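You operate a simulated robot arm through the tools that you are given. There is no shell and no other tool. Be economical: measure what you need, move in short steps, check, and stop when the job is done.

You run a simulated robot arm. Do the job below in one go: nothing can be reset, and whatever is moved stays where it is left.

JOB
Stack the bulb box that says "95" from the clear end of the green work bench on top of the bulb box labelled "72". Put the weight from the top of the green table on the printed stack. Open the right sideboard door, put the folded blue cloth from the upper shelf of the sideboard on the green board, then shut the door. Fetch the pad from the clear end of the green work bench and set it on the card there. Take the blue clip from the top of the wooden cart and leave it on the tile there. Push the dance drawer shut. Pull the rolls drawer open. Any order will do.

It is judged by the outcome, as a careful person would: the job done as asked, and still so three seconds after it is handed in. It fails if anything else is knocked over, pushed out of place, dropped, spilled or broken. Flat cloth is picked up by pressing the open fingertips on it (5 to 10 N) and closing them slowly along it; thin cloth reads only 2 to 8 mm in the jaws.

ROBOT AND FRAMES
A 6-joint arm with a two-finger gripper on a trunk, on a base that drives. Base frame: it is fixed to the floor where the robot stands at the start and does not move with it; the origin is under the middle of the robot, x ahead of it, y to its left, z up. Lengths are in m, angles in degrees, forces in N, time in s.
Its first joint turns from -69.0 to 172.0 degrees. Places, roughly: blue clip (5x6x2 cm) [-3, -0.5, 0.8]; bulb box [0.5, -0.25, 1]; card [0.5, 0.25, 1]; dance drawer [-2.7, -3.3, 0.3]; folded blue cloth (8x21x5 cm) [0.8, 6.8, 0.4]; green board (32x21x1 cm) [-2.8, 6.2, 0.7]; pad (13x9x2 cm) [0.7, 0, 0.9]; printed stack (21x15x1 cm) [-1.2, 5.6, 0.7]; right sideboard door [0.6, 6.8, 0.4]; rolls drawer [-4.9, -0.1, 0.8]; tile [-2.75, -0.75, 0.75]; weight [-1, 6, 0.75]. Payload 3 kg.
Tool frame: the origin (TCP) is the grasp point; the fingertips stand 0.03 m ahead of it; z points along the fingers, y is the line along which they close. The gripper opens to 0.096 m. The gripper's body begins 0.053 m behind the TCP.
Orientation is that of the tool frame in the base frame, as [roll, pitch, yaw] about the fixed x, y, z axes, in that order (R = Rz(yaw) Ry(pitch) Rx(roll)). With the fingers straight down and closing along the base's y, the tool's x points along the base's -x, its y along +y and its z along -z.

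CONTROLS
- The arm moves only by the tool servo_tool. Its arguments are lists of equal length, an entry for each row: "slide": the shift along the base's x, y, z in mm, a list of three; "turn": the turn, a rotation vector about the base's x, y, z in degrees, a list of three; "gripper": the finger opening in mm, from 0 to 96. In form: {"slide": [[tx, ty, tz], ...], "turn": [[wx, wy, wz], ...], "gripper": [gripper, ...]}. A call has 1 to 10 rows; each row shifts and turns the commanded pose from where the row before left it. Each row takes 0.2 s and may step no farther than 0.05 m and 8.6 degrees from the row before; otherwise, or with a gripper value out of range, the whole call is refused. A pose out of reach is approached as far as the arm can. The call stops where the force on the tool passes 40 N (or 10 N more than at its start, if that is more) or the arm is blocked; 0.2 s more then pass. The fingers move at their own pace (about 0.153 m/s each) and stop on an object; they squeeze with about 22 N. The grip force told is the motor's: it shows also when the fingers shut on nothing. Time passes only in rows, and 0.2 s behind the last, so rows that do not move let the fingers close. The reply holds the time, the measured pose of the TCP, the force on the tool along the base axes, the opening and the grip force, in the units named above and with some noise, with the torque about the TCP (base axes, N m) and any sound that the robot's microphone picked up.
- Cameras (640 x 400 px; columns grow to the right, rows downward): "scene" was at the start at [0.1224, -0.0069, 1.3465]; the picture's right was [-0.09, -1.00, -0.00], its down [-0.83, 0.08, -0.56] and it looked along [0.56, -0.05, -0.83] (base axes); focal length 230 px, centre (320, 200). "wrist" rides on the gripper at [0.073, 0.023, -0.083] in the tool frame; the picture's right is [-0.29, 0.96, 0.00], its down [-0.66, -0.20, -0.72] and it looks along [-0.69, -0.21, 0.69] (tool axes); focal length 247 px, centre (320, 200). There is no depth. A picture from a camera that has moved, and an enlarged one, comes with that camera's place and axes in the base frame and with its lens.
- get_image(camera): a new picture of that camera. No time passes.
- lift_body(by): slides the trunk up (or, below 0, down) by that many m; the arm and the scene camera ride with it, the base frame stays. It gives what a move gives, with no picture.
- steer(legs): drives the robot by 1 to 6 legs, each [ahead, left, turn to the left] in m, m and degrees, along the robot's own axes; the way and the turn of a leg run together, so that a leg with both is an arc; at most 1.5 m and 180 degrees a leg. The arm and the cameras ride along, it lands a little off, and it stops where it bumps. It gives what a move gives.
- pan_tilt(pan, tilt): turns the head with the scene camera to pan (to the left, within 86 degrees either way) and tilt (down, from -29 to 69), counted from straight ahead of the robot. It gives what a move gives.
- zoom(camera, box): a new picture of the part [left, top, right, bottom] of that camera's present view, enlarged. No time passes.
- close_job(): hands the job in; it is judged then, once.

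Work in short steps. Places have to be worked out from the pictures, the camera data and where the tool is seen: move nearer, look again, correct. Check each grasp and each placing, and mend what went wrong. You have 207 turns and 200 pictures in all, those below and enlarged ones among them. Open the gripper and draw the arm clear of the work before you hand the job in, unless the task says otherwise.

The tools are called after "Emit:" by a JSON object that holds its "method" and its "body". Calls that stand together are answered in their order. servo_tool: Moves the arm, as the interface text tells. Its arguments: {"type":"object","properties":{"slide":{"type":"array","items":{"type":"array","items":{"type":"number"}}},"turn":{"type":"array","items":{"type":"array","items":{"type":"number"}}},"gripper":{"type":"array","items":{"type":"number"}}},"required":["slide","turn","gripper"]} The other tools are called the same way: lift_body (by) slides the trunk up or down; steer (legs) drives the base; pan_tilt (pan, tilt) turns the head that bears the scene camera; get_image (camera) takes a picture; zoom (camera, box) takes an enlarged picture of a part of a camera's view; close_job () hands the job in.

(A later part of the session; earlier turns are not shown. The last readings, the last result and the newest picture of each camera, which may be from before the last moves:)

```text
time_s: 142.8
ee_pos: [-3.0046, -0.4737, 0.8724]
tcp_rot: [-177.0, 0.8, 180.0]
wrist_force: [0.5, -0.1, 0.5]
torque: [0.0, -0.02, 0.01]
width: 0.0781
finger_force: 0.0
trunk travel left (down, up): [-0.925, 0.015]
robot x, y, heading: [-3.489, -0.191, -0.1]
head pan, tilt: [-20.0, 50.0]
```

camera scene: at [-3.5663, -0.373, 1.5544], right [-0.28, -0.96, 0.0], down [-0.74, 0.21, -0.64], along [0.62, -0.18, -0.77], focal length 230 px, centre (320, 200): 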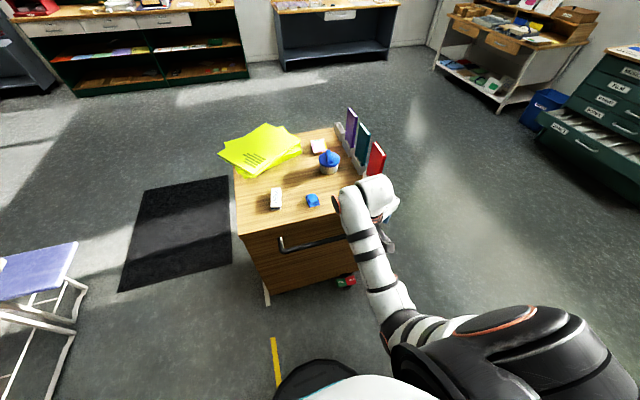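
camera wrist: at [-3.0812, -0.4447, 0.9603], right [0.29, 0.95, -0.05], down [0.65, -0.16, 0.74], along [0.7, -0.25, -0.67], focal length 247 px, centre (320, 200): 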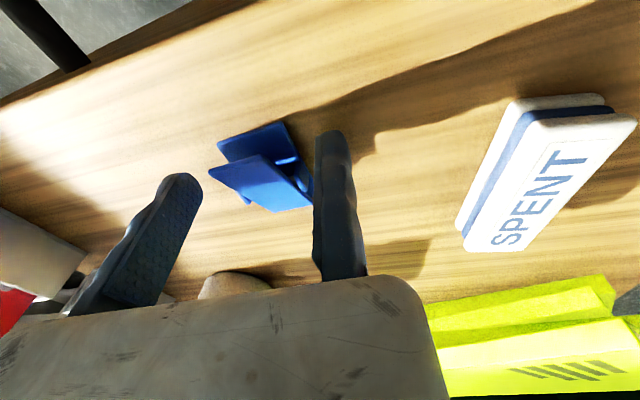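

Emit:
{"method": "servo_tool", "body": {"slide": [[0, 0, -2], [0, 0, -2], [0, 0, -2], [0, 0, -1]], "turn": [[0, 0, 0], [0, 0, 0], [0, 0, 0], [0, 0, 0]], "gripper": [78, 78, 78, 78]}}

Emit:
{"method": "get_image", "body": {"camera": "wrist"}}

```text
time_s: 143.8
ee_pos: [-3.0066, -0.4721, 0.8701]
tcp_rot: [-176.6, 1.3, -179.9]
wrist_force: [3.8, -1.4, 36.4]
torque: [0.33, 0.16, -0.06]
width: 0.078
finger_force: 0.1
trunk travel left (down, up): [-0.925, 0.015]
robot x, y, heading: [-3.4917, -0.187, -0.2]
head pan, tilt: [-20.0, 50.0]
```

```text
138 pictures are left
camera wrist: at [-3.0831, -0.4446, 0.9506], right [0.29, 0.95, -0.05], down [0.64, -0.16, 0.75], along [0.71, -0.25, -0.66], focal length 247 px, centre (320, 200)
```

wrist: 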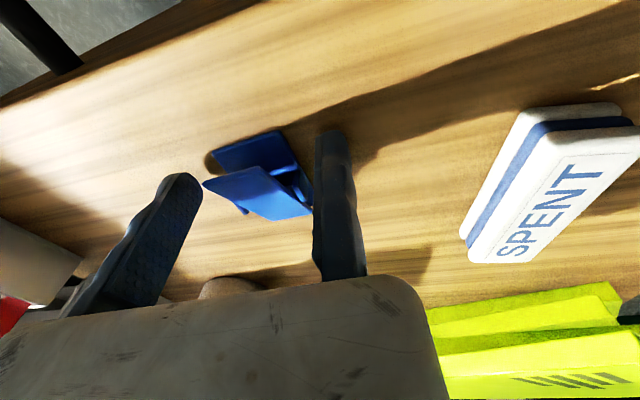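

Contact: the cart top is at z ≈ 0.840. I raise off the surface and close on the clip.

Emit:
{"method": "servo_tool", "body": {"slide": [[0, 0, 6], [0, 0, 4], [0, 0, 0], [0, 0, 0], [0, 0, 0], [0, 0, 0]], "turn": [[0, 0, 0], [0, 0, 0], [0, 0, 0], [0, 0, 0], [0, 0, 0], [0, 0, 0]], "gripper": [78, 78, 65, 55, 40, 40]}}

Emit:
{"method": "get_image", "body": {"camera": "wrist"}}

```text
time_s: 145.2
ee_pos: [-3.0049, -0.4736, 0.8747]
tcp_rot: [-176.9, 0.8, -180.0]
wrist_force: [-0.5, 0.3, -0.8]
torque: [-0.03, -0.02, 0.0]
width: 0.0399
finger_force: 0.1
trunk travel left (down, up): [-0.925, 0.015]
robot x, y, heading: [-3.494, -0.1877, -0.3]
head pan, tilt: [-20.0, 50.0]
```

```text
137 pictures are left
camera wrist: at [-3.0807, -0.446, 0.9558], right [0.29, 0.95, -0.05], down [0.65, -0.16, 0.74], along [0.7, -0.25, -0.67], focal length 247 px, centre (320, 200)
```

wrist: 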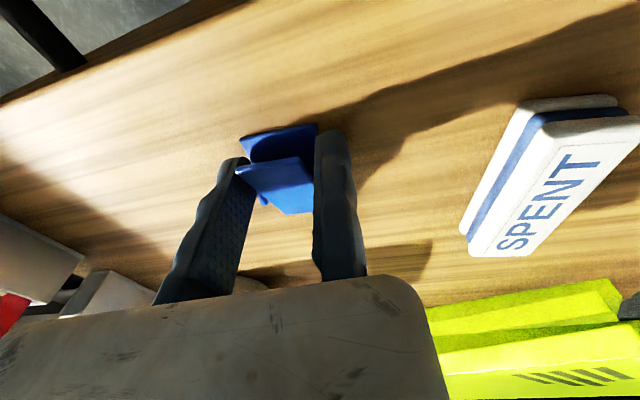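

The clip is narrower than expected at this section, so I keep closing.

Emit:
{"method": "servo_tool", "body": {"slide": [[0, 0, 0], [0, 0, 0], [0, 0, 0]], "turn": [[0, 0, 0], [0, 0, 0], [0, 0, 0]], "gripper": [33, 27, 27]}}

Emit:
{"method": "get_image", "body": {"camera": "wrist"}}

```text
time_s: 146.0
ee_pos: [-3.0049, -0.4729, 0.8756]
tcp_rot: [-177.0, 0.7, -180.0]
wrist_force: [-0.7, -0.2, 0.4]
torque: [-0.02, 0.03, 0.0]
width: 0.0319
finger_force: 21.9
trunk travel left (down, up): [-0.925, 0.015]
robot x, y, heading: [-3.4941, -0.1919, 0.0]
head pan, tilt: [-20.0, 50.0]
```

```text
136 pictures are left
camera wrist: at [-3.0806, -0.4461, 0.9559], right [0.29, 0.95, -0.05], down [0.65, -0.16, 0.74], along [0.7, -0.25, -0.67], focal length 247 px, centre (320, 200)
```

wrist: 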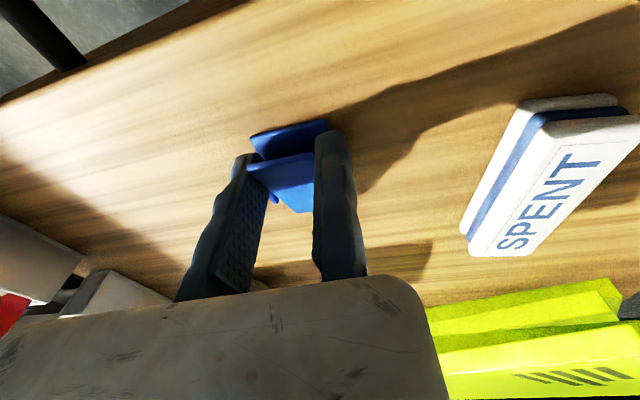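

Gripped at 32 mm with force. I lift it high and check that the clip comes along.

Emit:
{"method": "servo_tool", "body": {"slide": [[0, 0, 15], [0, 0, 30], [0, 0, 40], [0, 0, 40], [0, 0, 25]], "turn": [[0, 0, 0], [0, 0, 0], [0, 0, 0], [0, 0, 0], [0, 0, 0]], "gripper": [25, 25, 25, 25, 25]}}

Emit:
{"method": "get_image", "body": {"camera": "wrist"}}

```text
time_s: 147.2
ee_pos: [-3.004, -0.4744, 1.0247]
tcp_rot: [-177.0, 0.7, 180.0]
wrist_force: [-0.1, -0.4, -0.7]
torque: [0.0, 0.0, 0.01]
width: 0.0317
finger_force: 22.0
trunk travel left (down, up): [-0.925, 0.015]
robot x, y, heading: [-3.4917, -0.1907, -0.0]
head pan, tilt: [-20.0, 50.0]
```

```text
135 pictures are left
camera wrist: at [-3.0796, -0.4473, 1.1057], right [0.29, 0.95, -0.05], down [0.65, -0.16, 0.74], along [0.7, -0.25, -0.67], focal length 247 px, centre (320, 200)
```

wrist: 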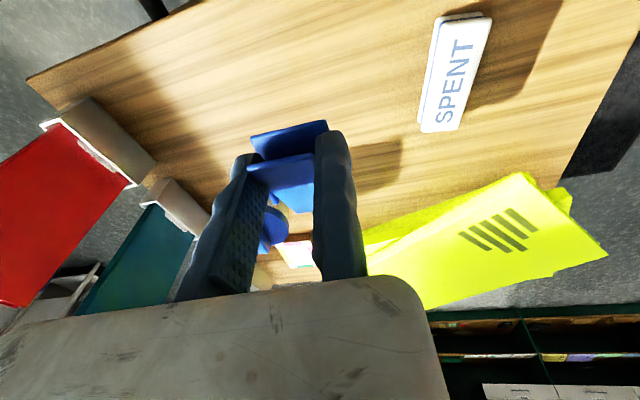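

The clip is held. I drive around the cart's −y side, turn in the open floor, and come up to its front for the tile.

Emit:
{"method": "steer", "body": {"legs": [[-0.3, 0, 0], [0, -1.5, 0], [1.5, 0, 0], [0.42, 0, 0], [0, 0, 180]]}}

Emit:
{"method": "pan_tilt", "body": {"pan": -40, "tilt": 35}}

Emit:
{"method": "get_image", "body": {"camera": "scene"}}

```text
time_s: 172.6
ee_pos: [-2.4306, -1.4296, 1.0245]
tcp_rot: [-176.8, 0.7, 1.5]
wrist_force: [-0.7, 1.2, 0.4]
torque: [-0.01, 0.04, 0.0]
width: 0.0319
finger_force: 22.0
trunk travel left (down, up): [-0.925, 0.015]
robot x, y, heading: [-1.9377, -1.7044, -178.5]
head pan, tilt: [-20.0, 50.0]
```

```text
time_s: 173.4
ee_pos: [-2.4313, -1.4297, 1.0241]
tcp_rot: [-176.9, 0.7, 1.5]
wrist_force: [-0.7, 0.2, 0.0]
torque: [-0.05, -0.05, -0.01]
width: 0.032
finger_force: 21.5
trunk travel left (down, up): [-0.925, 0.015]
robot x, y, heading: [-1.9376, -1.7029, -178.5]
head pan, tilt: [-40.0, 35.0]
```

```text
134 pictures are left
camera scene: at [-2.054, -1.6488, 1.576], right [0.62, 0.78, 0.0], down [0.45, -0.36, -0.82], along [-0.64, 0.51, -0.57], focal length 230 px, centre (320, 200)
```

scene: 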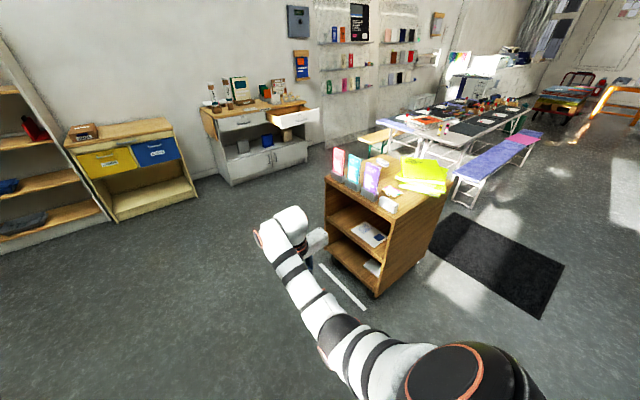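

I sidestep right 0.784 m to line the clip up with the tile, then approach.

Emit:
{"method": "steer", "body": {"legs": [[0, -0.784, -1.5], [0.2, 0, 0]]}}

Emit:
{"method": "pan_tilt", "body": {"pan": -20, "tilt": 55}}

Emit:
{"method": "get_image", "body": {"camera": "scene"}}

Emit:
{"method": "get_image", "body": {"camera": "wrist"}}

```text
time_s: 178.8
ee_pos: [-2.6212, -0.623, 1.0256]
tcp_rot: [-176.9, 0.8, -1.0]
wrist_force: [0.4, 0.3, 0.1]
torque: [-0.02, 0.0, 0.03]
width: 0.0317
finger_force: 22.0
trunk travel left (down, up): [-0.925, 0.015]
robot x, y, heading: [-2.1396, -0.9135, 179.3]
head pan, tilt: [-40.0, 35.0]
```

```text
time_s: 179.7
ee_pos: [-2.6242, -0.6219, 1.0238]
tcp_rot: [-176.9, 0.6, -0.9]
wrist_force: [0.6, 0.1, -0.7]
torque: [-0.02, 0.0, -0.03]
width: 0.0317
finger_force: 21.6
trunk travel left (down, up): [-0.925, 0.015]
robot x, y, heading: [-2.1394, -0.9123, 178.8]
head pan, tilt: [-20.0, 55.0]
```

```text
133 pictures are left
camera scene: at [-2.2572, -0.8884, 1.5479], right [0.36, 0.93, 0.0], down [0.76, -0.29, -0.57], along [-0.54, 0.21, -0.82], focal length 230 px, centre (320, 200)
```

scene: 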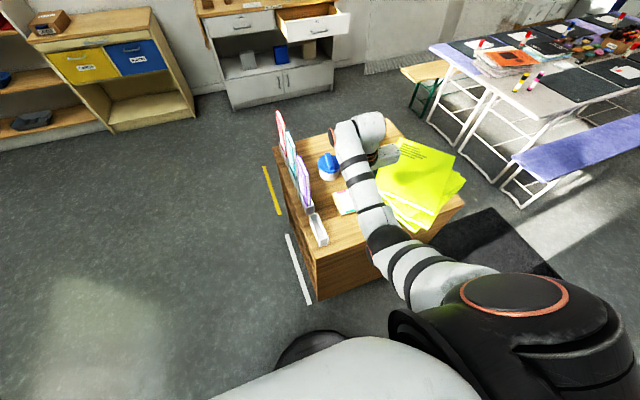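

```text
132 pictures are left
camera wrist: at [-2.551, -0.6496, 1.1051], right [-0.31, -0.95, -0.05], down [-0.65, 0.17, 0.74], along [-0.7, 0.26, -0.67], focal length 247 px, centre (320, 200)
```

wrist: 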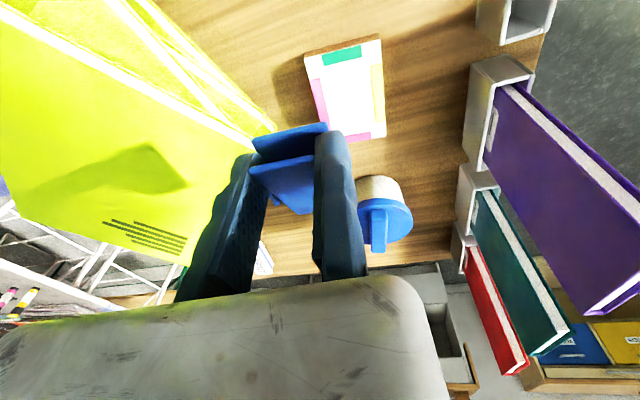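

The tile is centred near (−2.67, −0.63), with the cup close behind it. I target TCP (−2.658, −0.646) and descend to well above it first.

Emit:
{"method": "servo_tool", "body": {"slide": [[-17, -12, 0], [-17, -12, 0], [0, 0, -30], [0, 0, -30], [0, 0, -25], [0, 0, -20]], "turn": [[0, 0, 0], [0, 0, 0], [0, 0, 0], [0, 0, 0], [0, 0, 0], [0, 0, 0]], "gripper": [25, 25, 25, 25, 25, 25]}}

Emit:
{"method": "get_image", "body": {"camera": "wrist"}}

Emit:
{"method": "zoom", "body": {"camera": "scene", "box": [260, 90, 480, 260]}}

```text
time_s: 181.1
ee_pos: [-2.6572, -0.6464, 0.9186]
tcp_rot: [-176.9, 0.7, -0.9]
wrist_force: [1.0, -0.1, -1.1]
torque: [0.01, -0.04, -0.02]
width: 0.0319
finger_force: 21.6
trunk travel left (down, up): [-0.925, 0.015]
robot x, y, heading: [-2.1415, -0.9149, 179.1]
head pan, tilt: [-20.0, 55.0]
```

```text
131 pictures are left
camera wrist: at [-2.5847, -0.6752, 0.9993], right [-0.31, -0.95, -0.05], down [-0.65, 0.17, 0.74], along [-0.7, 0.26, -0.67], focal length 247 px, centre (320, 200)
```

wrist: 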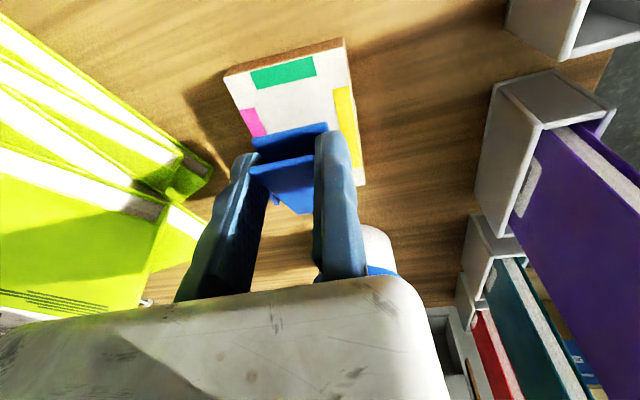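

```text
2.35 times, centred on (370, 175) of scene
camera zoom: at [-2.2572, -0.8884, 1.5478], right [0.36, 0.93, 0.0], down [0.77, -0.29, -0.57], along [-0.54, 0.2, -0.82], focal length 540 px, centre (202, 259)
```

zoom: 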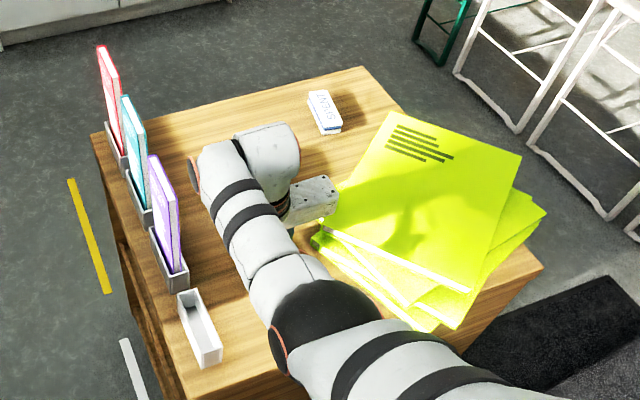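

The gripper body would pass close over the magazine corner. I shift 8 mm away and rotate the tool −20° so the body clears the stack, then look again.

Emit:
{"method": "servo_tool", "body": {"slide": [[0, -4, 0], [0, -4, 0], [0, 0, 0]], "turn": [[0, 0, -7], [0, 0, -7], [0, 0, -7]], "gripper": [25, 25, 25]}}

Emit:
{"method": "get_image", "body": {"camera": "wrist"}}

Emit:
{"method": "zoom", "body": {"camera": "scene", "box": [320, 110, 460, 220]}}

```text
time_s: 181.9
ee_pos: [-2.6577, -0.6545, 0.9188]
tcp_rot: [-176.9, 0.8, -22.1]
wrist_force: [-0.2, -0.2, 0.3]
torque: [0.02, 0.0, 0.03]
width: 0.032
finger_force: 21.7
trunk travel left (down, up): [-0.925, 0.015]
robot x, y, heading: [-2.1399, -0.9174, 179.1]
head pan, tilt: [-20.0, 55.0]
```

```text
129 pictures are left
camera wrist: at [-2.6006, -0.7074, 0.9998], right [-0.63, -0.77, -0.05], down [-0.54, 0.4, 0.74], along [-0.56, 0.49, -0.67], focal length 247 px, centre (320, 200)
```

wrist: 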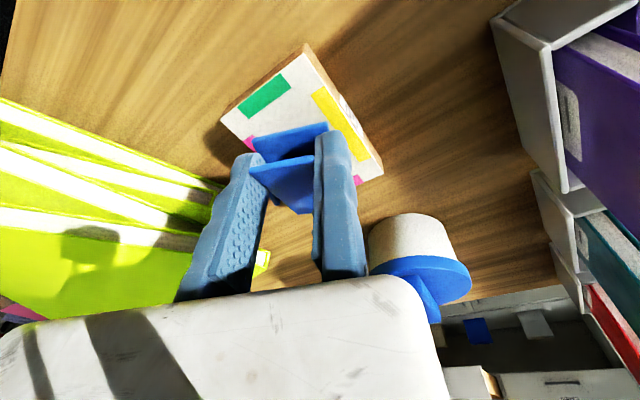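

```text
3.64 times, centred on (390, 165) of scene
camera zoom: at [-2.2568, -0.8886, 1.5478], right [0.36, 0.93, 0.0], down [0.77, -0.29, -0.57], along [-0.54, 0.2, -0.82], focal length 835 px, centre (66, 327)
```

zoom: 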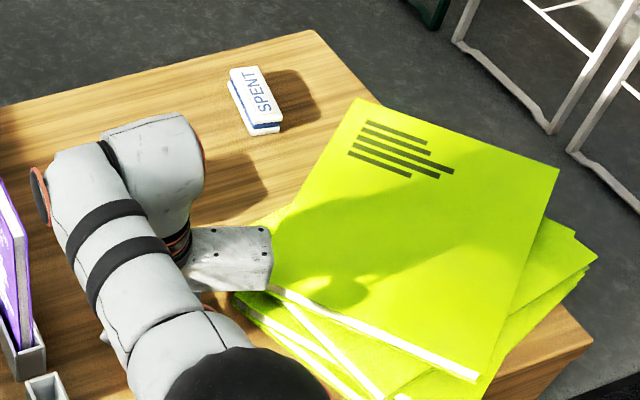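

Now the body clears the magazines and the clip is over the tile. I nudge 7 mm and descend gently until it touches.

Emit:
{"method": "servo_tool", "body": {"slide": [[-7, 0, -10], [0, 0, -8], [0, 0, -4], [0, 0, -3], [0, 0, -3]], "turn": [[0, 0, 0], [0, 0, 0], [0, 0, 0], [0, 0, 0], [0, 0, 0]], "gripper": [25, 25, 25, 25, 25]}}

Emit:
{"method": "get_image", "body": {"camera": "wrist"}}

```text
time_s: 183.1
ee_pos: [-2.6586, -0.6567, 0.8933]
tcp_rot: [-176.8, 0.8, -21.9]
wrist_force: [-0.3, -0.1, -1.3]
torque: [0.01, 0.0, 0.05]
width: 0.0321
finger_force: 21.7
out of reach, approached as far as the arm can: row 2
trunk travel left (down, up): [-0.925, 0.015]
robot x, y, heading: [-2.1415, -0.9171, 179.1]
head pan, tilt: [-20.0, 55.0]
```

```text
127 pictures are left
camera wrist: at [-2.6011, -0.7084, 0.9742], right [-0.63, -0.78, -0.05], down [-0.54, 0.39, 0.74], along [-0.56, 0.49, -0.67], focal length 247 px, centre (320, 200)
```

wrist: 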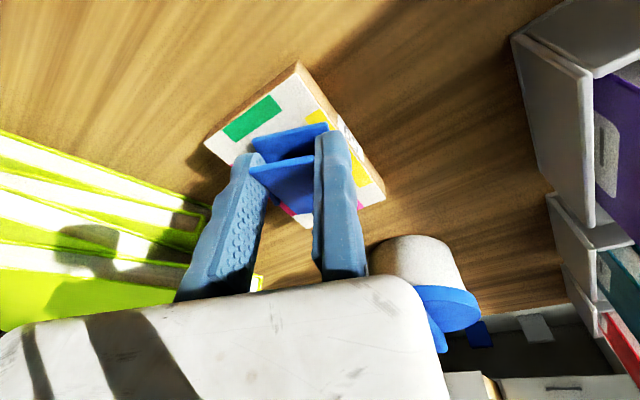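

Emit:
{"method": "servo_tool", "body": {"slide": [[0, 0, -2], [0, 0, -2], [0, 0, -2], [0, 0, -1]], "turn": [[0, 0, 0], [0, 0, 0], [0, 0, 0], [0, 0, 0]], "gripper": [25, 25, 25, 25]}}

```text
time_s: 184.1
ee_pos: [-2.6583, -0.6557, 0.8939]
tcp_rot: [-176.9, 1.1, -21.8]
wrist_force: [-3.6, 0.4, 14.4]
torque: [0.32, 0.21, 0.09]
width: 0.032
finger_force: 22.3
out of reach, approached as far as the arm can: row 1, 4
trunk travel left (down, up): [-0.925, 0.015]
robot x, y, heading: [-2.1438, -0.9167, 178.8]
head pan, tilt: [-20.0, 55.0]
```

Contact. I relieve 3 mm, open gently, and rise.

Emit:
{"method": "servo_tool", "body": {"slide": [[0, 0, 3], [0, 0, 0], [0, 0, 0], [1, -3, 0], [2, 0, 15], [2, 0, 25], [0, 0, 30], [0, 0, 30]], "turn": [[0, 0, 0], [0, 0, 0], [0, 0, 0], [0, 0, 0], [0, 0, 0], [0, 0, 0], [0, 0, 0], [0, 0, 0]], "gripper": [32, 40, 52, 52, 52, 52, 52, 52]}}

Emit:
{"method": "get_image", "body": {"camera": "wrist"}}

```text
time_s: 185.9
ee_pos: [-2.6516, -0.6587, 0.9944]
tcp_rot: [-176.9, 0.6, -21.9]
wrist_force: [-0.7, -0.8, 0.3]
torque: [-0.03, 0.0, -0.02]
width: 0.0521
finger_force: 0.1
trunk travel left (down, up): [-0.925, 0.015]
robot x, y, heading: [-2.1418, -0.9117, 179.2]
head pan, tilt: [-20.0, 55.0]
```

```text
126 pictures are left
camera wrist: at [-2.5927, -0.7109, 1.0757], right [-0.63, -0.78, -0.05], down [-0.54, 0.39, 0.74], along [-0.56, 0.49, -0.67], focal length 247 px, centre (320, 200)
```

wrist: 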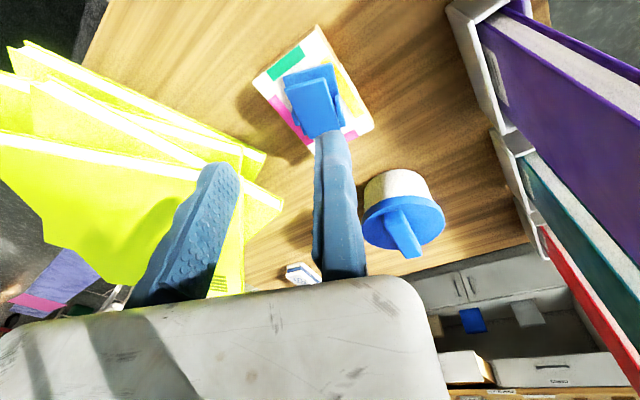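

The clip rests on the tile. Next is the dance drawer on the green flat file: I back off, head toward it, and turn to face it.

Emit:
{"method": "steer", "body": {"legs": [[-0.4, 0, 0], [0, 0.9, 0], [0, 0, 90]]}}

Emit:
{"method": "pan_tilt", "body": {"pan": -15, "tilt": 30}}

Emit:
{"method": "get_image", "body": {"camera": "scene"}}

```text
time_s: 196.5
ee_pos: [-1.9859, -2.3148, 0.9945]
tcp_rot: [-176.9, 0.7, 69.6]
wrist_force: [0.2, 0.0, -0.2]
torque: [-0.05, 0.0, -0.01]
width: 0.052
finger_force: 0.0
trunk travel left (down, up): [-0.925, 0.015]
robot x, y, heading: [-1.7408, -1.8006, -89.4]
head pan, tilt: [-20.0, 55.0]
```

```text
time_s: 197.4
ee_pos: [-1.986, -2.3165, 0.9947]
tcp_rot: [-176.9, 0.7, 69.5]
wrist_force: [0.1, 0.5, -0.9]
torque: [0.03, -0.02, 0.0]
width: 0.052
finger_force: 0.0
trunk travel left (down, up): [-0.925, 0.015]
robot x, y, heading: [-1.7435, -1.8025, -89.3]
head pan, tilt: [-15.0, 30.0]
```

```text
125 pictures are left
camera scene: at [-1.7616, -1.9378, 1.5838], right [-0.97, 0.25, 0.0], down [0.13, 0.48, -0.87], along [-0.22, -0.84, -0.5], focal length 230 px, centre (320, 200)
```

scene: 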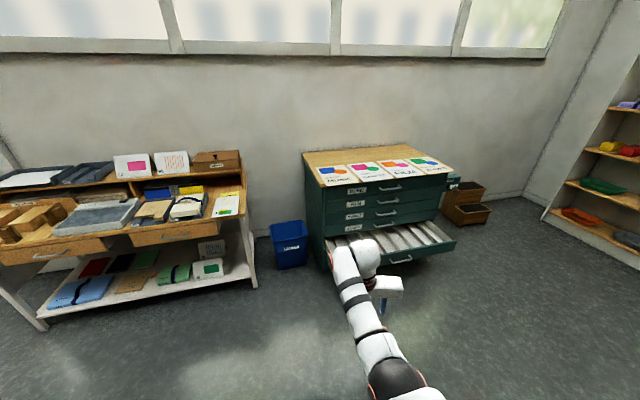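

The dance drawer's handle triangulates to (−2.655, −3.0, 0.35), with the front facing +y. I close the gripper, tip the tool horizontal to point ahead, and lower the trunk in this open spot.

Emit:
{"method": "servo_tool", "body": {"slide": [[0, 10, 0], [0, 10, 0], [0, 10, 0]], "turn": [[0, 0, 7], [0, 0, 7], [0, 0, 7]], "gripper": [20, 0, 0]}}

Emit:
{"method": "servo_tool", "body": {"slide": [[0, 5, 0], [0, 5, 0], [0, 5, 0], [0, 5, 0], [0, 5, 0], [0, 5, 0], [0, 5, 0], [0, 5, 0], [0, 5, 0], [0, 5, 0]], "turn": [[-8.3, 0, 0], [-8.3, 0, 0], [-8.3, 0, 0], [-8.3, 0, 0], [-8.3, 0, 0], [-8.3, 0, 0], [-8.3, 0, 0], [-8.3, 0, 0], [-8.3, 0, 0], [-8.3, 0, 0]], "gripper": [0, 0, 0, 0, 0, 0, 0, 0, 0, 0]}}

Emit:
{"method": "lift_body", "body": {"by": -0.63}}

Emit:
{"method": "get_image", "body": {"camera": "scene"}}

```text
time_s: 198.2
ee_pos: [-1.9851, -2.2861, 0.9947]
tcp_rot: [-176.9, 0.8, 90.7]
wrist_force: [-0.7, -1.7, 0.4]
torque: [0.0, -0.01, 0.0]
width: 0.0
finger_force: 22.0
trunk travel left (down, up): [-0.925, 0.015]
robot x, y, heading: [-1.7417, -1.797, -89.4]
head pan, tilt: [-15.0, 30.0]
```

```text
time_s: 200.4
ee_pos: [-2.0012, -2.2454, 1.0131]
tcp_rot: [-169.9, 74.7, 91.5]
wrist_force: [-0.4, -0.6, 0.3]
torque: [0.02, 0.01, -0.01]
width: 0.0
finger_force: 22.0
out of reach, approached as far as the arm can: row 9, 10
trunk travel left (down, up): [-0.925, 0.015]
robot x, y, heading: [-1.7405, -1.8018, -89.5]
head pan, tilt: [-15.0, 30.0]
```

```text
refused: -0.63 is not a number from -0.4 to 0.4
```

```text
124 pictures are left
camera scene: at [-1.7634, -1.938, 1.5838], right [-0.97, 0.25, 0.0], down [0.13, 0.48, -0.87], along [-0.22, -0.84, -0.5], focal length 230 px, centre (320, 200)
```

scene: 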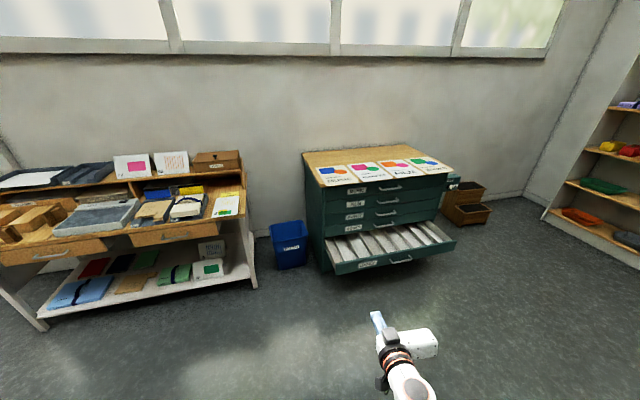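

I lower the trunk in two steps and sidestep right so the fist lines up with the drawer front just beside the handle (x ≈ −2.81).

Emit:
{"method": "lift_body", "body": {"by": -0.35}}

Emit:
{"method": "lift_body", "body": {"by": -0.3}}

Emit:
{"method": "steer", "body": {"legs": [[0, -0.81, -0.5], [0.45, 0, 0]]}}

Emit:
{"method": "pan_tilt", "body": {"pan": -10, "tilt": 45}}

Emit:
{"method": "get_image", "body": {"camera": "scene"}}

```text
time_s: 203.8
ee_pos: [-1.9997, -2.2459, 0.6636]
tcp_rot: [-169.9, 74.8, 91.4]
wrist_force: [-0.3, -0.9, -0.5]
torque: [-0.01, 0.0, 0.0]
width: 0.0
finger_force: 22.0
trunk travel left (down, up): [-0.575, 0.365]
robot x, y, heading: [-1.7411, -1.7987, -89.6]
head pan, tilt: [-15.0, 30.0]
```

```text
time_s: 206.8
ee_pos: [-2.0001, -2.2437, 0.3633]
tcp_rot: [-169.9, 74.8, 91.3]
wrist_force: [0.5, 0.7, -0.2]
torque: [0.01, 0.03, 0.02]
width: 0.0
finger_force: 21.7
trunk travel left (down, up): [-0.275, 0.665]
robot x, y, heading: [-1.7409, -1.7978, -89.6]
head pan, tilt: [-15.0, 30.0]
```

```text
time_s: 213.4
ee_pos: [-2.8182, -2.6886, 0.3635]
tcp_rot: [-169.8, 74.9, 91.0]
wrist_force: [-0.4, -0.2, 0.8]
torque: [0.01, -0.01, 0.01]
width: 0.0001
finger_force: 22.0
trunk travel left (down, up): [-0.275, 0.665]
robot x, y, heading: [-2.557, -2.246, -89.9]
head pan, tilt: [-15.0, 30.0]
```

```text
time_s: 214.2
ee_pos: [-2.819, -2.6888, 0.3633]
tcp_rot: [-169.8, 74.8, 91.1]
wrist_force: [0.4, -1.2, 0.4]
torque: [0.04, -0.03, 0.01]
width: 0.0
finger_force: 21.8
trunk travel left (down, up): [-0.275, 0.665]
robot x, y, heading: [-2.5551, -2.2446, -90.0]
head pan, tilt: [-10.0, 45.0]
```

```text
123 pictures are left
camera scene: at [-2.5692, -2.3759, 0.9113], right [-0.99, 0.17, 0.0], down [0.12, 0.7, -0.71], along [-0.12, -0.7, -0.71], focal length 230 px, centre (320, 200)
```

scene: 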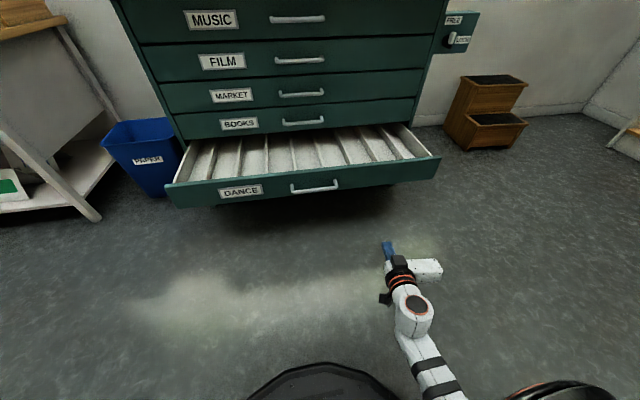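

The fist is lined up with the drawer front at z ≈ 0.36. I drive up to contact and push it about 25 cm.

Emit:
{"method": "steer", "body": {"legs": [[0.27, 0, 0]]}}

Emit:
{"method": "steer", "body": {"legs": [[0.26, 0, 0]]}}

Emit:
{"method": "get_image", "body": {"camera": "scene"}}

```text
time_s: 216.1
ee_pos: [-2.816, -2.9576, 0.3648]
tcp_rot: [-170.0, 74.8, 91.2]
wrist_force: [-0.2, -0.4, -0.6]
torque: [-0.01, 0.0, 0.03]
width: 0.0
finger_force: 22.6
trunk travel left (down, up): [-0.275, 0.665]
robot x, y, heading: [-2.5541, -2.5138, -89.5]
head pan, tilt: [-10.0, 45.0]
```

```text
time_s: 218.0
ee_pos: [-2.8164, -3.2176, 0.3638]
tcp_rot: [-169.8, 74.8, 90.9]
wrist_force: [0.8, -0.2, -0.2]
torque: [-0.01, -0.01, 0.02]
width: 0.0003
finger_force: 22.3
trunk travel left (down, up): [-0.275, 0.665]
robot x, y, heading: [-2.5539, -2.7741, -89.7]
head pan, tilt: [-10.0, 45.0]
```

```text
122 pictures are left
camera scene: at [-2.5673, -2.9048, 0.9113], right [-0.98, 0.17, 0.0], down [0.12, 0.7, -0.71], along [-0.12, -0.7, -0.71], focal length 230 px, centre (320, 200)
```

scene: 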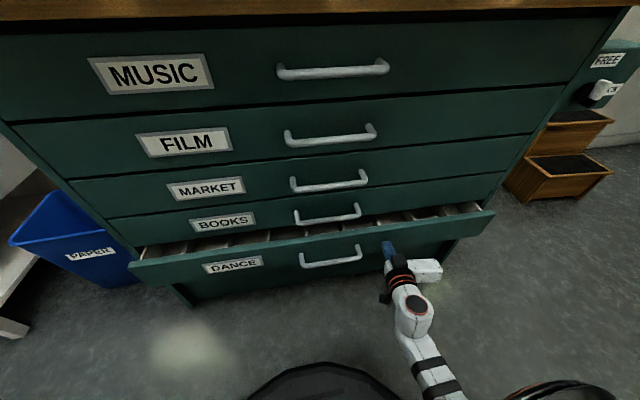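

The drawer is mostly in. I push the rest with the arm in small steps so it stops on force when the drawer seats.

Emit:
{"method": "servo_tool", "body": {"slide": [[0, -15, 0], [0, -15, 0], [0, -15, 0], [0, -15, 0], [0, -15, 0], [0, -15, 0]], "turn": [[0, 0, 0], [0, 0, 0], [0, 0, 0], [0, 0, 0], [0, 0, 0], [0, 0, 0]], "gripper": [0, 0, 0, 0, 0, 0]}}

Emit:
{"method": "get_image", "body": {"camera": "scene"}}

```text
time_s: 219.1
ee_pos: [-2.8174, -3.2741, 0.3611]
tcp_rot: [-169.9, 74.8, 91.0]
wrist_force: [1.8, 10.9, 4.4]
torque: [-0.18, 0.0, 0.13]
width: 0.0003
finger_force: 21.9
trunk travel left (down, up): [-0.275, 0.665]
robot x, y, heading: [-2.5543, -2.7745, -89.8]
head pan, tilt: [-10.0, 45.0]
stopped in row 5: the force on the tool passed its limit at 154 N (the readings are from after the stop); the commanded pose is now the measured one
```

```text
121 pictures are left
camera scene: at [-2.567, -2.903, 0.9116], right [-0.98, 0.17, 0.0], down [0.12, 0.7, -0.71], along [-0.12, -0.7, -0.71], focal length 230 px, centre (320, 200)
```

scene: 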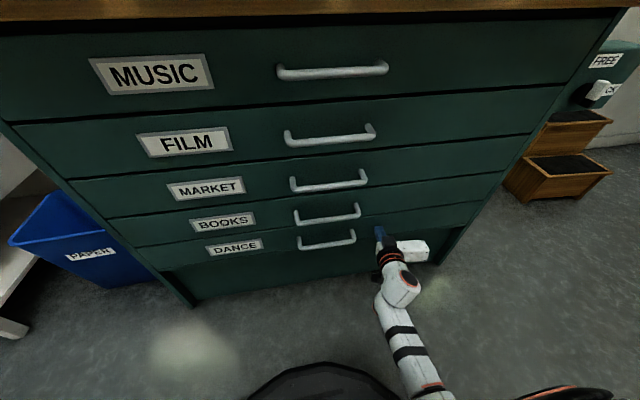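

The dance drawer is shut. I back away, verify it stayed shut, and then raise the trunk.

Emit:
{"method": "steer", "body": {"legs": [[-0.6, 0, 0]]}}

Emit:
{"method": "lift_body", "body": {"by": 0.35}}

Emit:
{"method": "servo_tool", "body": {"slide": [[0, 10, 0], [0, 10, 0], [0, 10, 0], [0, 5, 0], [0, 5, 0], [0, 5, 0], [0, 5, 0], [0, 5, 0], [0, 5, 0]], "turn": [[8, 0, 0], [8, 0, 0], [8, 0, 0], [8, 0, 0], [8, 0, 0], [8, 0, 0], [8, 0, 0], [8, 0, 0], [8, 0, 0]], "gripper": [0, 0, 0, 0, 0, 0, 0, 0, 0]}}

Emit:
{"method": "get_image", "body": {"camera": "scene"}}

```text
time_s: 222.5
ee_pos: [-2.8183, -2.6688, 0.3602]
tcp_rot: [-169.9, 74.6, 90.4]
wrist_force: [0.3, 0.0, -0.1]
torque: [-0.01, 0.01, -0.02]
width: 0.0
finger_force: 22.0
trunk travel left (down, up): [-0.275, 0.665]
robot x, y, heading: [-2.5548, -2.1677, -90.2]
head pan, tilt: [-10.0, 45.0]
```

```text
time_s: 225.9
ee_pos: [-2.8191, -2.6679, 0.7104]
tcp_rot: [-170.0, 74.6, 90.4]
wrist_force: [0.5, 0.1, -0.5]
torque: [-0.01, -0.02, 0.01]
width: 0.0
finger_force: 22.1
trunk travel left (down, up): [-0.625, 0.315]
robot x, y, heading: [-2.5509, -2.1704, -90.5]
head pan, tilt: [-10.0, 45.0]
```

```text
time_s: 227.9
ee_pos: [-2.8267, -2.6118, 0.7131]
tcp_rot: [-168.4, 6.2, 89.9]
wrist_force: [0.2, -0.7, 1.2]
torque: [0.06, 0.0, -0.03]
width: 0.0
finger_force: 22.0
out of reach, approached as far as the arm can: row 1
trunk travel left (down, up): [-0.625, 0.315]
robot x, y, heading: [-2.5535, -2.1718, -90.4]
head pan, tilt: [-10.0, 45.0]
```

```text
120 pictures are left
camera scene: at [-2.566, -2.2992, 1.2612], right [-0.98, 0.18, 0.0], down [0.13, 0.7, -0.71], along [-0.13, -0.7, -0.71], focal length 230 px, centre (320, 200)
```

scene: 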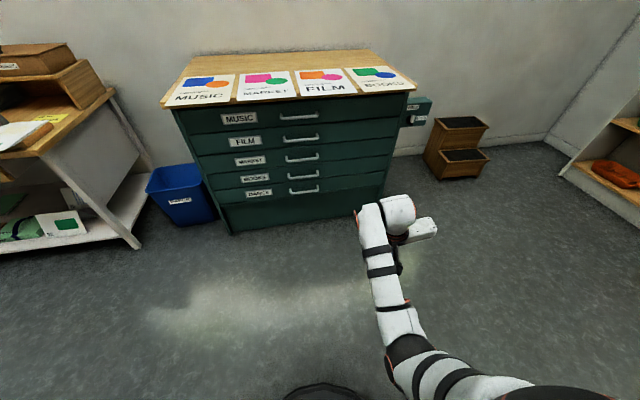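

Everything is shut there. I tuck the arm in and drive up the open lane toward the far end of the room.

Emit:
{"method": "servo_tool", "body": {"slide": [[0, 35, 0], [0, 35, 0], [0, 35, 0], [0, 35, 0], [0, 35, 0]], "turn": [[0, 0, 0], [0, 0, 0], [0, 0, 0], [0, 0, 0], [0, 0, 0]], "gripper": [0, 0, 0, 0, 0]}}

Emit:
{"method": "steer", "body": {"legs": [[0, 1.5, 0], [0, 0, 180], [1.5, 0, 0], [1.5, 0, 0], [1.4, 0, 0]]}}

Emit:
{"method": "pan_tilt", "body": {"pan": 0, "tilt": 20}}

Emit:
{"method": "get_image", "body": {"camera": "scene"}}

```text
time_s: 229.1
ee_pos: [-2.8256, -2.4364, 0.7132]
tcp_rot: [-168.4, 6.5, 89.9]
wrist_force: [1.0, -0.4, 0.2]
torque: [0.0, 0.0, -0.01]
width: 0.0001
finger_force: 22.1
trunk travel left (down, up): [-0.625, 0.315]
robot x, y, heading: [-2.5507, -2.1701, -90.5]
head pan, tilt: [-10.0, 45.0]
```

```text
time_s: 264.2
ee_pos: [-0.6367, 2.504, 0.7124]
tcp_rot: [-168.4, 6.6, -91.9]
wrist_force: [-0.6, -0.2, 0.3]
torque: [0.0, 0.0, 0.01]
width: 0.0
finger_force: 21.6
trunk travel left (down, up): [-0.625, 0.315]
robot x, y, heading: [-0.9182, 2.2396, 87.7]
head pan, tilt: [-10.0, 45.0]
```

```text
time_s: 265.1
ee_pos: [-0.6378, 2.5031, 0.7115]
tcp_rot: [-168.3, 6.6, -92.0]
wrist_force: [0.3, 0.2, -0.1]
torque: [0.01, 0.01, 0.01]
width: 0.0
finger_force: 22.2
trunk travel left (down, up): [-0.625, 0.315]
robot x, y, heading: [-0.9193, 2.2452, 88.0]
head pan, tilt: [0.0, 20.0]
```

```text
119 pictures are left
camera scene: at [-0.911, 2.3852, 1.2999], right [1.0, -0.04, 0.0], down [-0.01, -0.34, -0.94], along [0.04, 0.94, -0.34], focal length 230 px, centre (320, 200)
```

scene: 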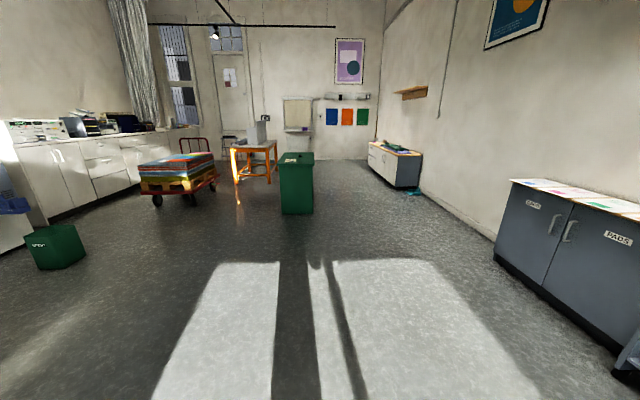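

The green pedestal is near (−1.1, 5.6), the sideboard is near the right wall at (0.6, 6.8), and a cart with colourful stacks is on the left. I zoom in.

Emit:
{"method": "zoom", "body": {"camera": "scene", "box": [130, 120, 330, 220]}}

Emit:
{"method": "zoom", "body": {"camera": "scene", "box": [270, 120, 450, 220]}}

```text
3.20 times, centred on (230, 170) of scene
camera zoom: at [-0.911, 2.3852, 1.2999], right [1.0, -0.04, 0.0], down [-0.01, -0.34, -0.94], along [0.04, 0.94, -0.34], focal length 735 px, centre (608, 296)
```

zoom: 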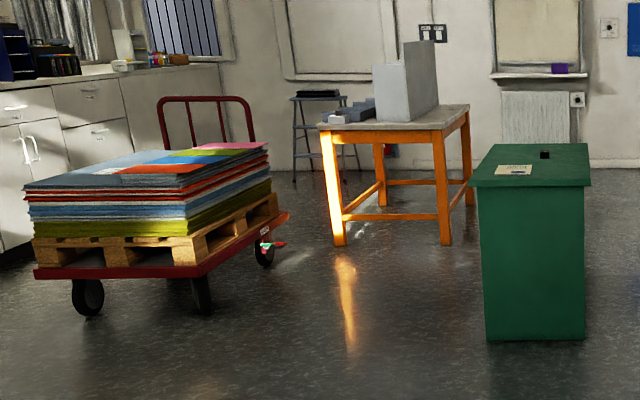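

```text
3.56 times, centred on (360, 170) of scene
camera zoom: at [-0.911, 2.3852, 1.2999], right [1.0, -0.04, 0.0], down [-0.01, -0.34, -0.94], along [0.04, 0.94, -0.34], focal length 816 px, centre (178, 307)
```

zoom: 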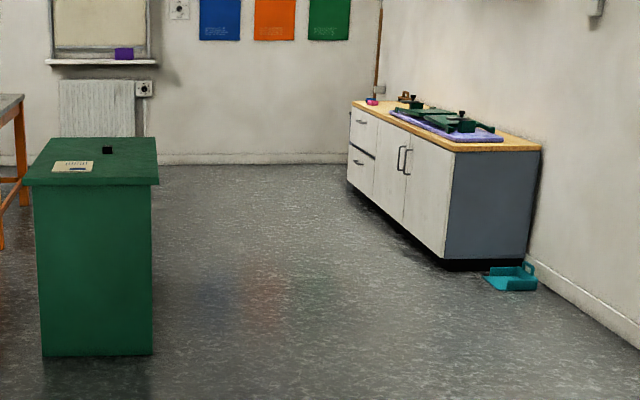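

The weight (black block) is at about (−1.06, 5.76) and the printed stack at about (−1.18, 5.5), on the green table. I'll approach from its left (−x) side: raise the trunk a little, drive to (−1.85, 4.4) and look.

Emit:
{"method": "lift_body", "body": {"by": 0.2}}

Emit:
{"method": "steer", "body": {"legs": [[0, 0.9, 2], [1.5, 0, 0], [0.7, 0, 0]]}}

Emit:
{"method": "pan_tilt", "body": {"pan": -10, "tilt": 30}}

Emit:
{"method": "get_image", "body": {"camera": "scene"}}

```text
time_s: 267.2
ee_pos: [-0.6367, 2.5031, 0.912]
tcp_rot: [-168.5, 6.5, -91.9]
wrist_force: [-0.7, 0.1, 0.4]
torque: [0.02, -0.01, 0.01]
width: 0.0
finger_force: 22.2
trunk travel left (down, up): [-0.825, 0.115]
robot x, y, heading: [-0.9177, 2.242, 87.6]
head pan, tilt: [0.0, 20.0]
```

```text
time_s: 282.3
ee_pos: [-1.6455, 4.7204, 0.9124]
tcp_rot: [-168.3, 6.5, -86.2]
wrist_force: [0.0, 0.7, -0.1]
torque: [-0.02, -0.01, -0.01]
width: 0.0001
finger_force: 21.9
trunk travel left (down, up): [-0.825, 0.115]
robot x, y, heading: [-1.8988, 4.4302, 93.5]
head pan, tilt: [0.0, 20.0]
```

```text
time_s: 283.1
ee_pos: [-1.6453, 4.7198, 0.9134]
tcp_rot: [-168.4, 6.5, -86.2]
wrist_force: [-0.1, 0.2, 0.2]
torque: [0.05, 0.0, 0.01]
width: 0.0
finger_force: 21.8
trunk travel left (down, up): [-0.825, 0.115]
robot x, y, heading: [-1.8985, 4.4337, 93.6]
head pan, tilt: [-10.0, 30.0]
```

```text
116 pictures are left
camera scene: at [-1.89, 4.5726, 1.4839], right [0.99, -0.11, 0.0], down [-0.06, -0.5, -0.87], along [0.1, 0.86, -0.5], focal length 230 px, centre (320, 200)
```

scene: 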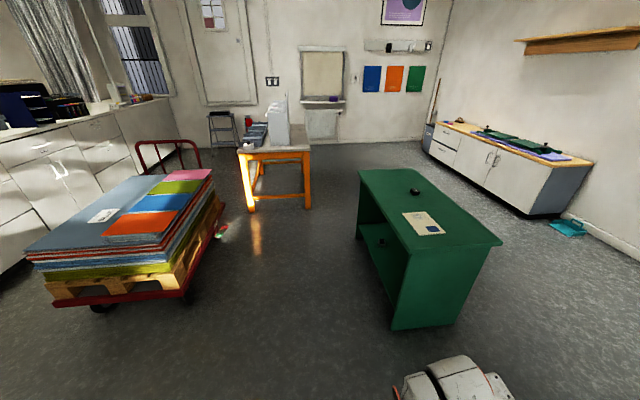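

I zoom on the green table to see the weight and the stack.

Emit:
{"method": "zoom", "body": {"camera": "scene", "box": [340, 150, 520, 270]}}

Emit:
{"method": "zoom", "body": {"camera": "scene", "box": [20, 130, 240, 270]}}

```text
3.33 times, centred on (430, 210) of scene
camera zoom: at [-1.89, 4.5726, 1.4839], right [0.99, -0.11, 0.0], down [-0.06, -0.5, -0.87], along [0.1, 0.86, -0.5], focal length 765 px, centre (-47, 167)
```

zoom: 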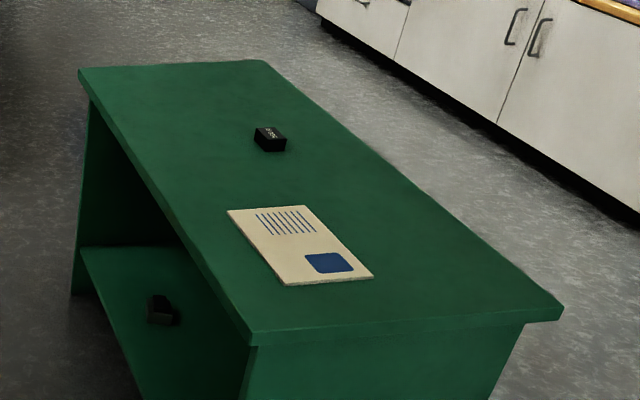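

```text
2.86 times, centred on (130, 200) of scene
camera zoom: at [-1.89, 4.5726, 1.4839], right [0.99, -0.11, 0.0], down [-0.06, -0.5, -0.87], along [0.1, 0.86, -0.5], focal length 656 px, centre (863, 200)
```

zoom: 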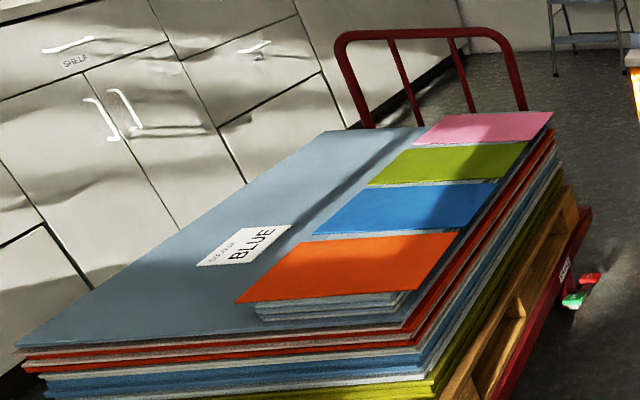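

The weight is a small black block at about (−1.07, 5.9), and the olive-green board lies on the pallet stack near (−2.75, 6.2). I'll take the weight from the table's right side: go around, face −x, and come alongside.

Emit:
{"method": "steer", "body": {"legs": [[0, -1.5, 0], [0, -0.25, 0], [0, 0, 86.5], [0, -1.05, 0]]}}

Emit:
{"method": "pan_tilt", "body": {"pan": -15, "tilt": 40}}

Emit:
{"method": "get_image", "body": {"camera": "scene"}}

```text
time_s: 300.5
ee_pos: [-0.4691, 5.8672, 0.9126]
tcp_rot: [-168.3, 6.5, 1.3]
wrist_force: [-0.7, 0.4, -0.5]
torque: [0.02, -0.01, 0.0]
width: 0.0
finger_force: 22.2
trunk travel left (down, up): [-0.825, 0.115]
robot x, y, heading: [-0.194, 5.6005, -179.0]
head pan, tilt: [-10.0, 30.0]
```

```text
time_s: 301.2
ee_pos: [-0.4692, 5.8671, 0.9121]
tcp_rot: [-168.5, 6.4, 1.3]
wrist_force: [-1.1, 0.0, -0.8]
torque: [-0.03, 0.02, 0.01]
width: 0.0
finger_force: 21.9
trunk travel left (down, up): [-0.825, 0.115]
robot x, y, heading: [-0.1982, 5.6047, -178.9]
head pan, tilt: [-15.0, 40.0]
```

```text
113 pictures are left
camera scene: at [-0.3244, 5.6202, 1.4686], right [0.24, 0.97, 0.0], down [0.62, -0.16, -0.77], along [-0.74, 0.19, -0.64], focal length 230 px, centre (320, 200)
```

scene: 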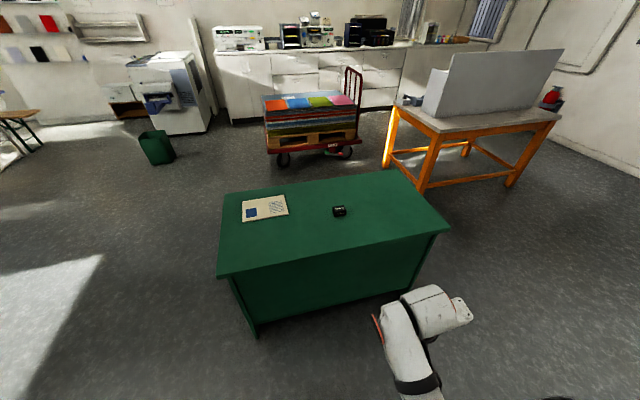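

The weight is confirmed at (−1.06, 5.905); the table's near edge is x ≈ −0.855. I square the tool, open it, drive 0.36 m closer and extend over the weight.

Emit:
{"method": "servo_tool", "body": {"slide": [[0, 0, 0], [0, 0, 0]], "turn": [[-5.8, -3.2, -0.6], [-5.8, -3.2, -0.6]], "gripper": [80, 80]}}

Emit:
{"method": "steer", "body": {"legs": [[0.36, 0, -1]]}}

Emit:
{"method": "servo_tool", "body": {"slide": [[-40, 0, 0], [-40, 0, 0], [-40, 0, 0], [-40, 0, 0], [-30, 0, -10]], "turn": [[0, 0, 0], [0, 0, 0], [0, 0, 0], [0, 0, 0], [0, 0, 0]], "gripper": [80, 80, 80, 80, 80]}}

Emit:
{"method": "get_image", "body": {"camera": "wrist"}}

```text
time_s: 301.8
ee_pos: [-0.4697, 5.8697, 0.9103]
tcp_rot: [179.8, 0.1, -0.7]
wrist_force: [-0.7, -0.3, -0.5]
torque: [-0.01, -0.02, -0.02]
width: 0.0797
finger_force: 0.2
trunk travel left (down, up): [-0.825, 0.115]
robot x, y, heading: [-0.1913, 5.5976, -179.0]
head pan, tilt: [-15.0, 40.0]
```

```text
time_s: 304.2
ee_pos: [-0.8345, 5.8686, 0.9113]
tcp_rot: [-180.0, 0.1, -1.6]
wrist_force: [-0.9, 0.4, 0.2]
torque: [0.02, -0.01, 0.01]
width: 0.0797
finger_force: 0.0
trunk travel left (down, up): [-0.825, 0.115]
robot x, y, heading: [-0.566, 5.5973, 179.9]
head pan, tilt: [-15.0, 40.0]
```

```text
time_s: 305.4
ee_pos: [-1.0204, 5.8798, 0.8924]
tcp_rot: [-180.0, -0.1, -1.5]
wrist_force: [0.1, -0.1, -0.4]
torque: [0.0, -0.03, 0.01]
width: 0.0802
finger_force: 0.1
out of reach, approached as far as the arm can: row 2
trunk travel left (down, up): [-0.825, 0.115]
robot x, y, heading: [-0.5646, 5.5969, 180.1]
head pan, tilt: [-15.0, 40.0]
```

```text
112 pictures are left
camera wrist: at [-0.9491, 5.8553, 0.9757], right [-0.32, -0.95, 0.0], down [-0.65, 0.22, 0.72], along [-0.69, 0.23, -0.69], focal length 247 px, centre (320, 200)
```

wrist: 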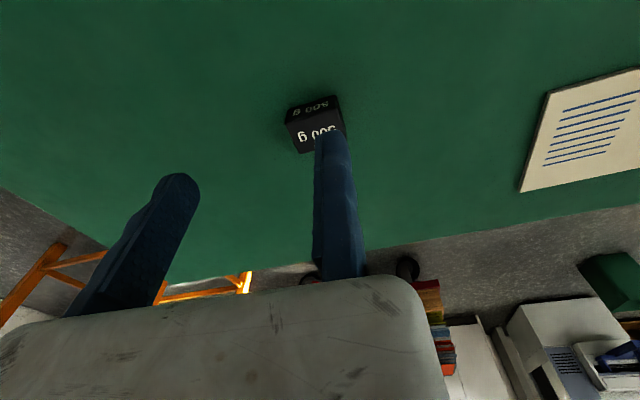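

The "200 g" weight spans y 5.870–5.926, x ≈ −1.052 to −1.09. I shift to put the fixed finger at y ≈ 5.860, extend 5 cm, and look again.

Emit:
{"method": "servo_tool", "body": {"slide": [[-15, -10, -10], [-20, -10, -10], [-15, 0, -20]], "turn": [[0, 0, 0], [0, 0, 0], [0, 0, 0]], "gripper": [84, 84, 84]}}

Emit:
{"method": "get_image", "body": {"camera": "wrist"}}

```text
time_s: 306.2
ee_pos: [-1.0725, 5.8628, 0.8522]
tcp_rot: [-180.0, -0.1, -1.6]
wrist_force: [-0.3, 0.4, 0.2]
torque: [-0.04, -0.02, -0.01]
width: 0.0837
finger_force: 0.1
trunk travel left (down, up): [-0.825, 0.115]
robot x, y, heading: [-0.565, 5.6011, 180.4]
head pan, tilt: [-15.0, 40.0]
```

```text
111 pictures are left
camera wrist: at [-1.0013, 5.838, 0.9362], right [-0.32, -0.95, 0.0], down [-0.65, 0.22, 0.72], along [-0.69, 0.23, -0.69], focal length 247 px, centre (320, 200)
```

wrist: 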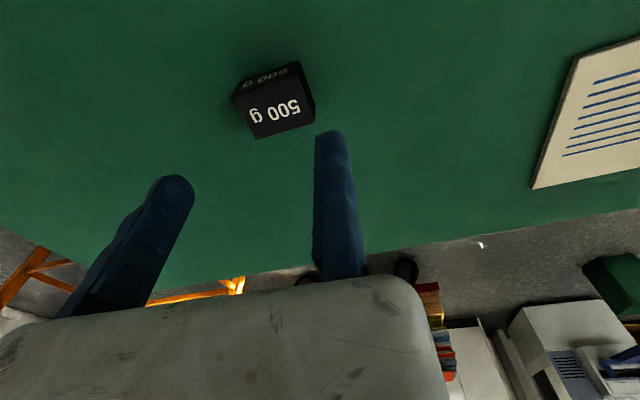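

Centred on the "500 g" block. I shift 4 mm and descend.

Emit:
{"method": "servo_tool", "body": {"slide": [[0, -5, -25], [0, 0, -25], [0, 0, -15], [0, 0, -8], [0, 0, -3]], "turn": [[0, 0, 0], [0, 0, 0], [0, 0, 0], [0, 0, 0], [0, 0, 0]], "gripper": [84, 84, 84, 84, 84]}}

Emit:
{"method": "get_image", "body": {"camera": "wrist"}}

```text
time_s: 307.4
ee_pos: [-1.0706, 5.8537, 0.7767]
tcp_rot: [180.0, 0.2, -1.5]
wrist_force: [-0.3, -0.5, 0.2]
torque: [0.01, -0.01, 0.03]
width: 0.0839
finger_force: 0.0
trunk travel left (down, up): [-0.825, 0.115]
robot x, y, heading: [-0.5651, 5.5967, 180.2]
head pan, tilt: [-15.0, 40.0]
```

```text
110 pictures are left
camera wrist: at [-0.9992, 5.83, 0.8598], right [-0.32, -0.95, 0.0], down [-0.65, 0.22, 0.72], along [-0.69, 0.23, -0.69], focal length 247 px, centre (320, 200)
```

wrist: 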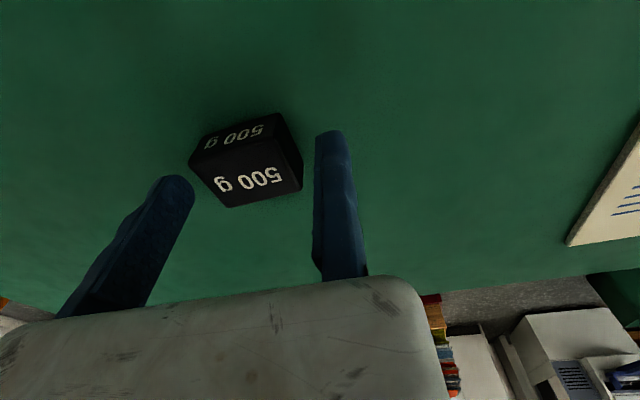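

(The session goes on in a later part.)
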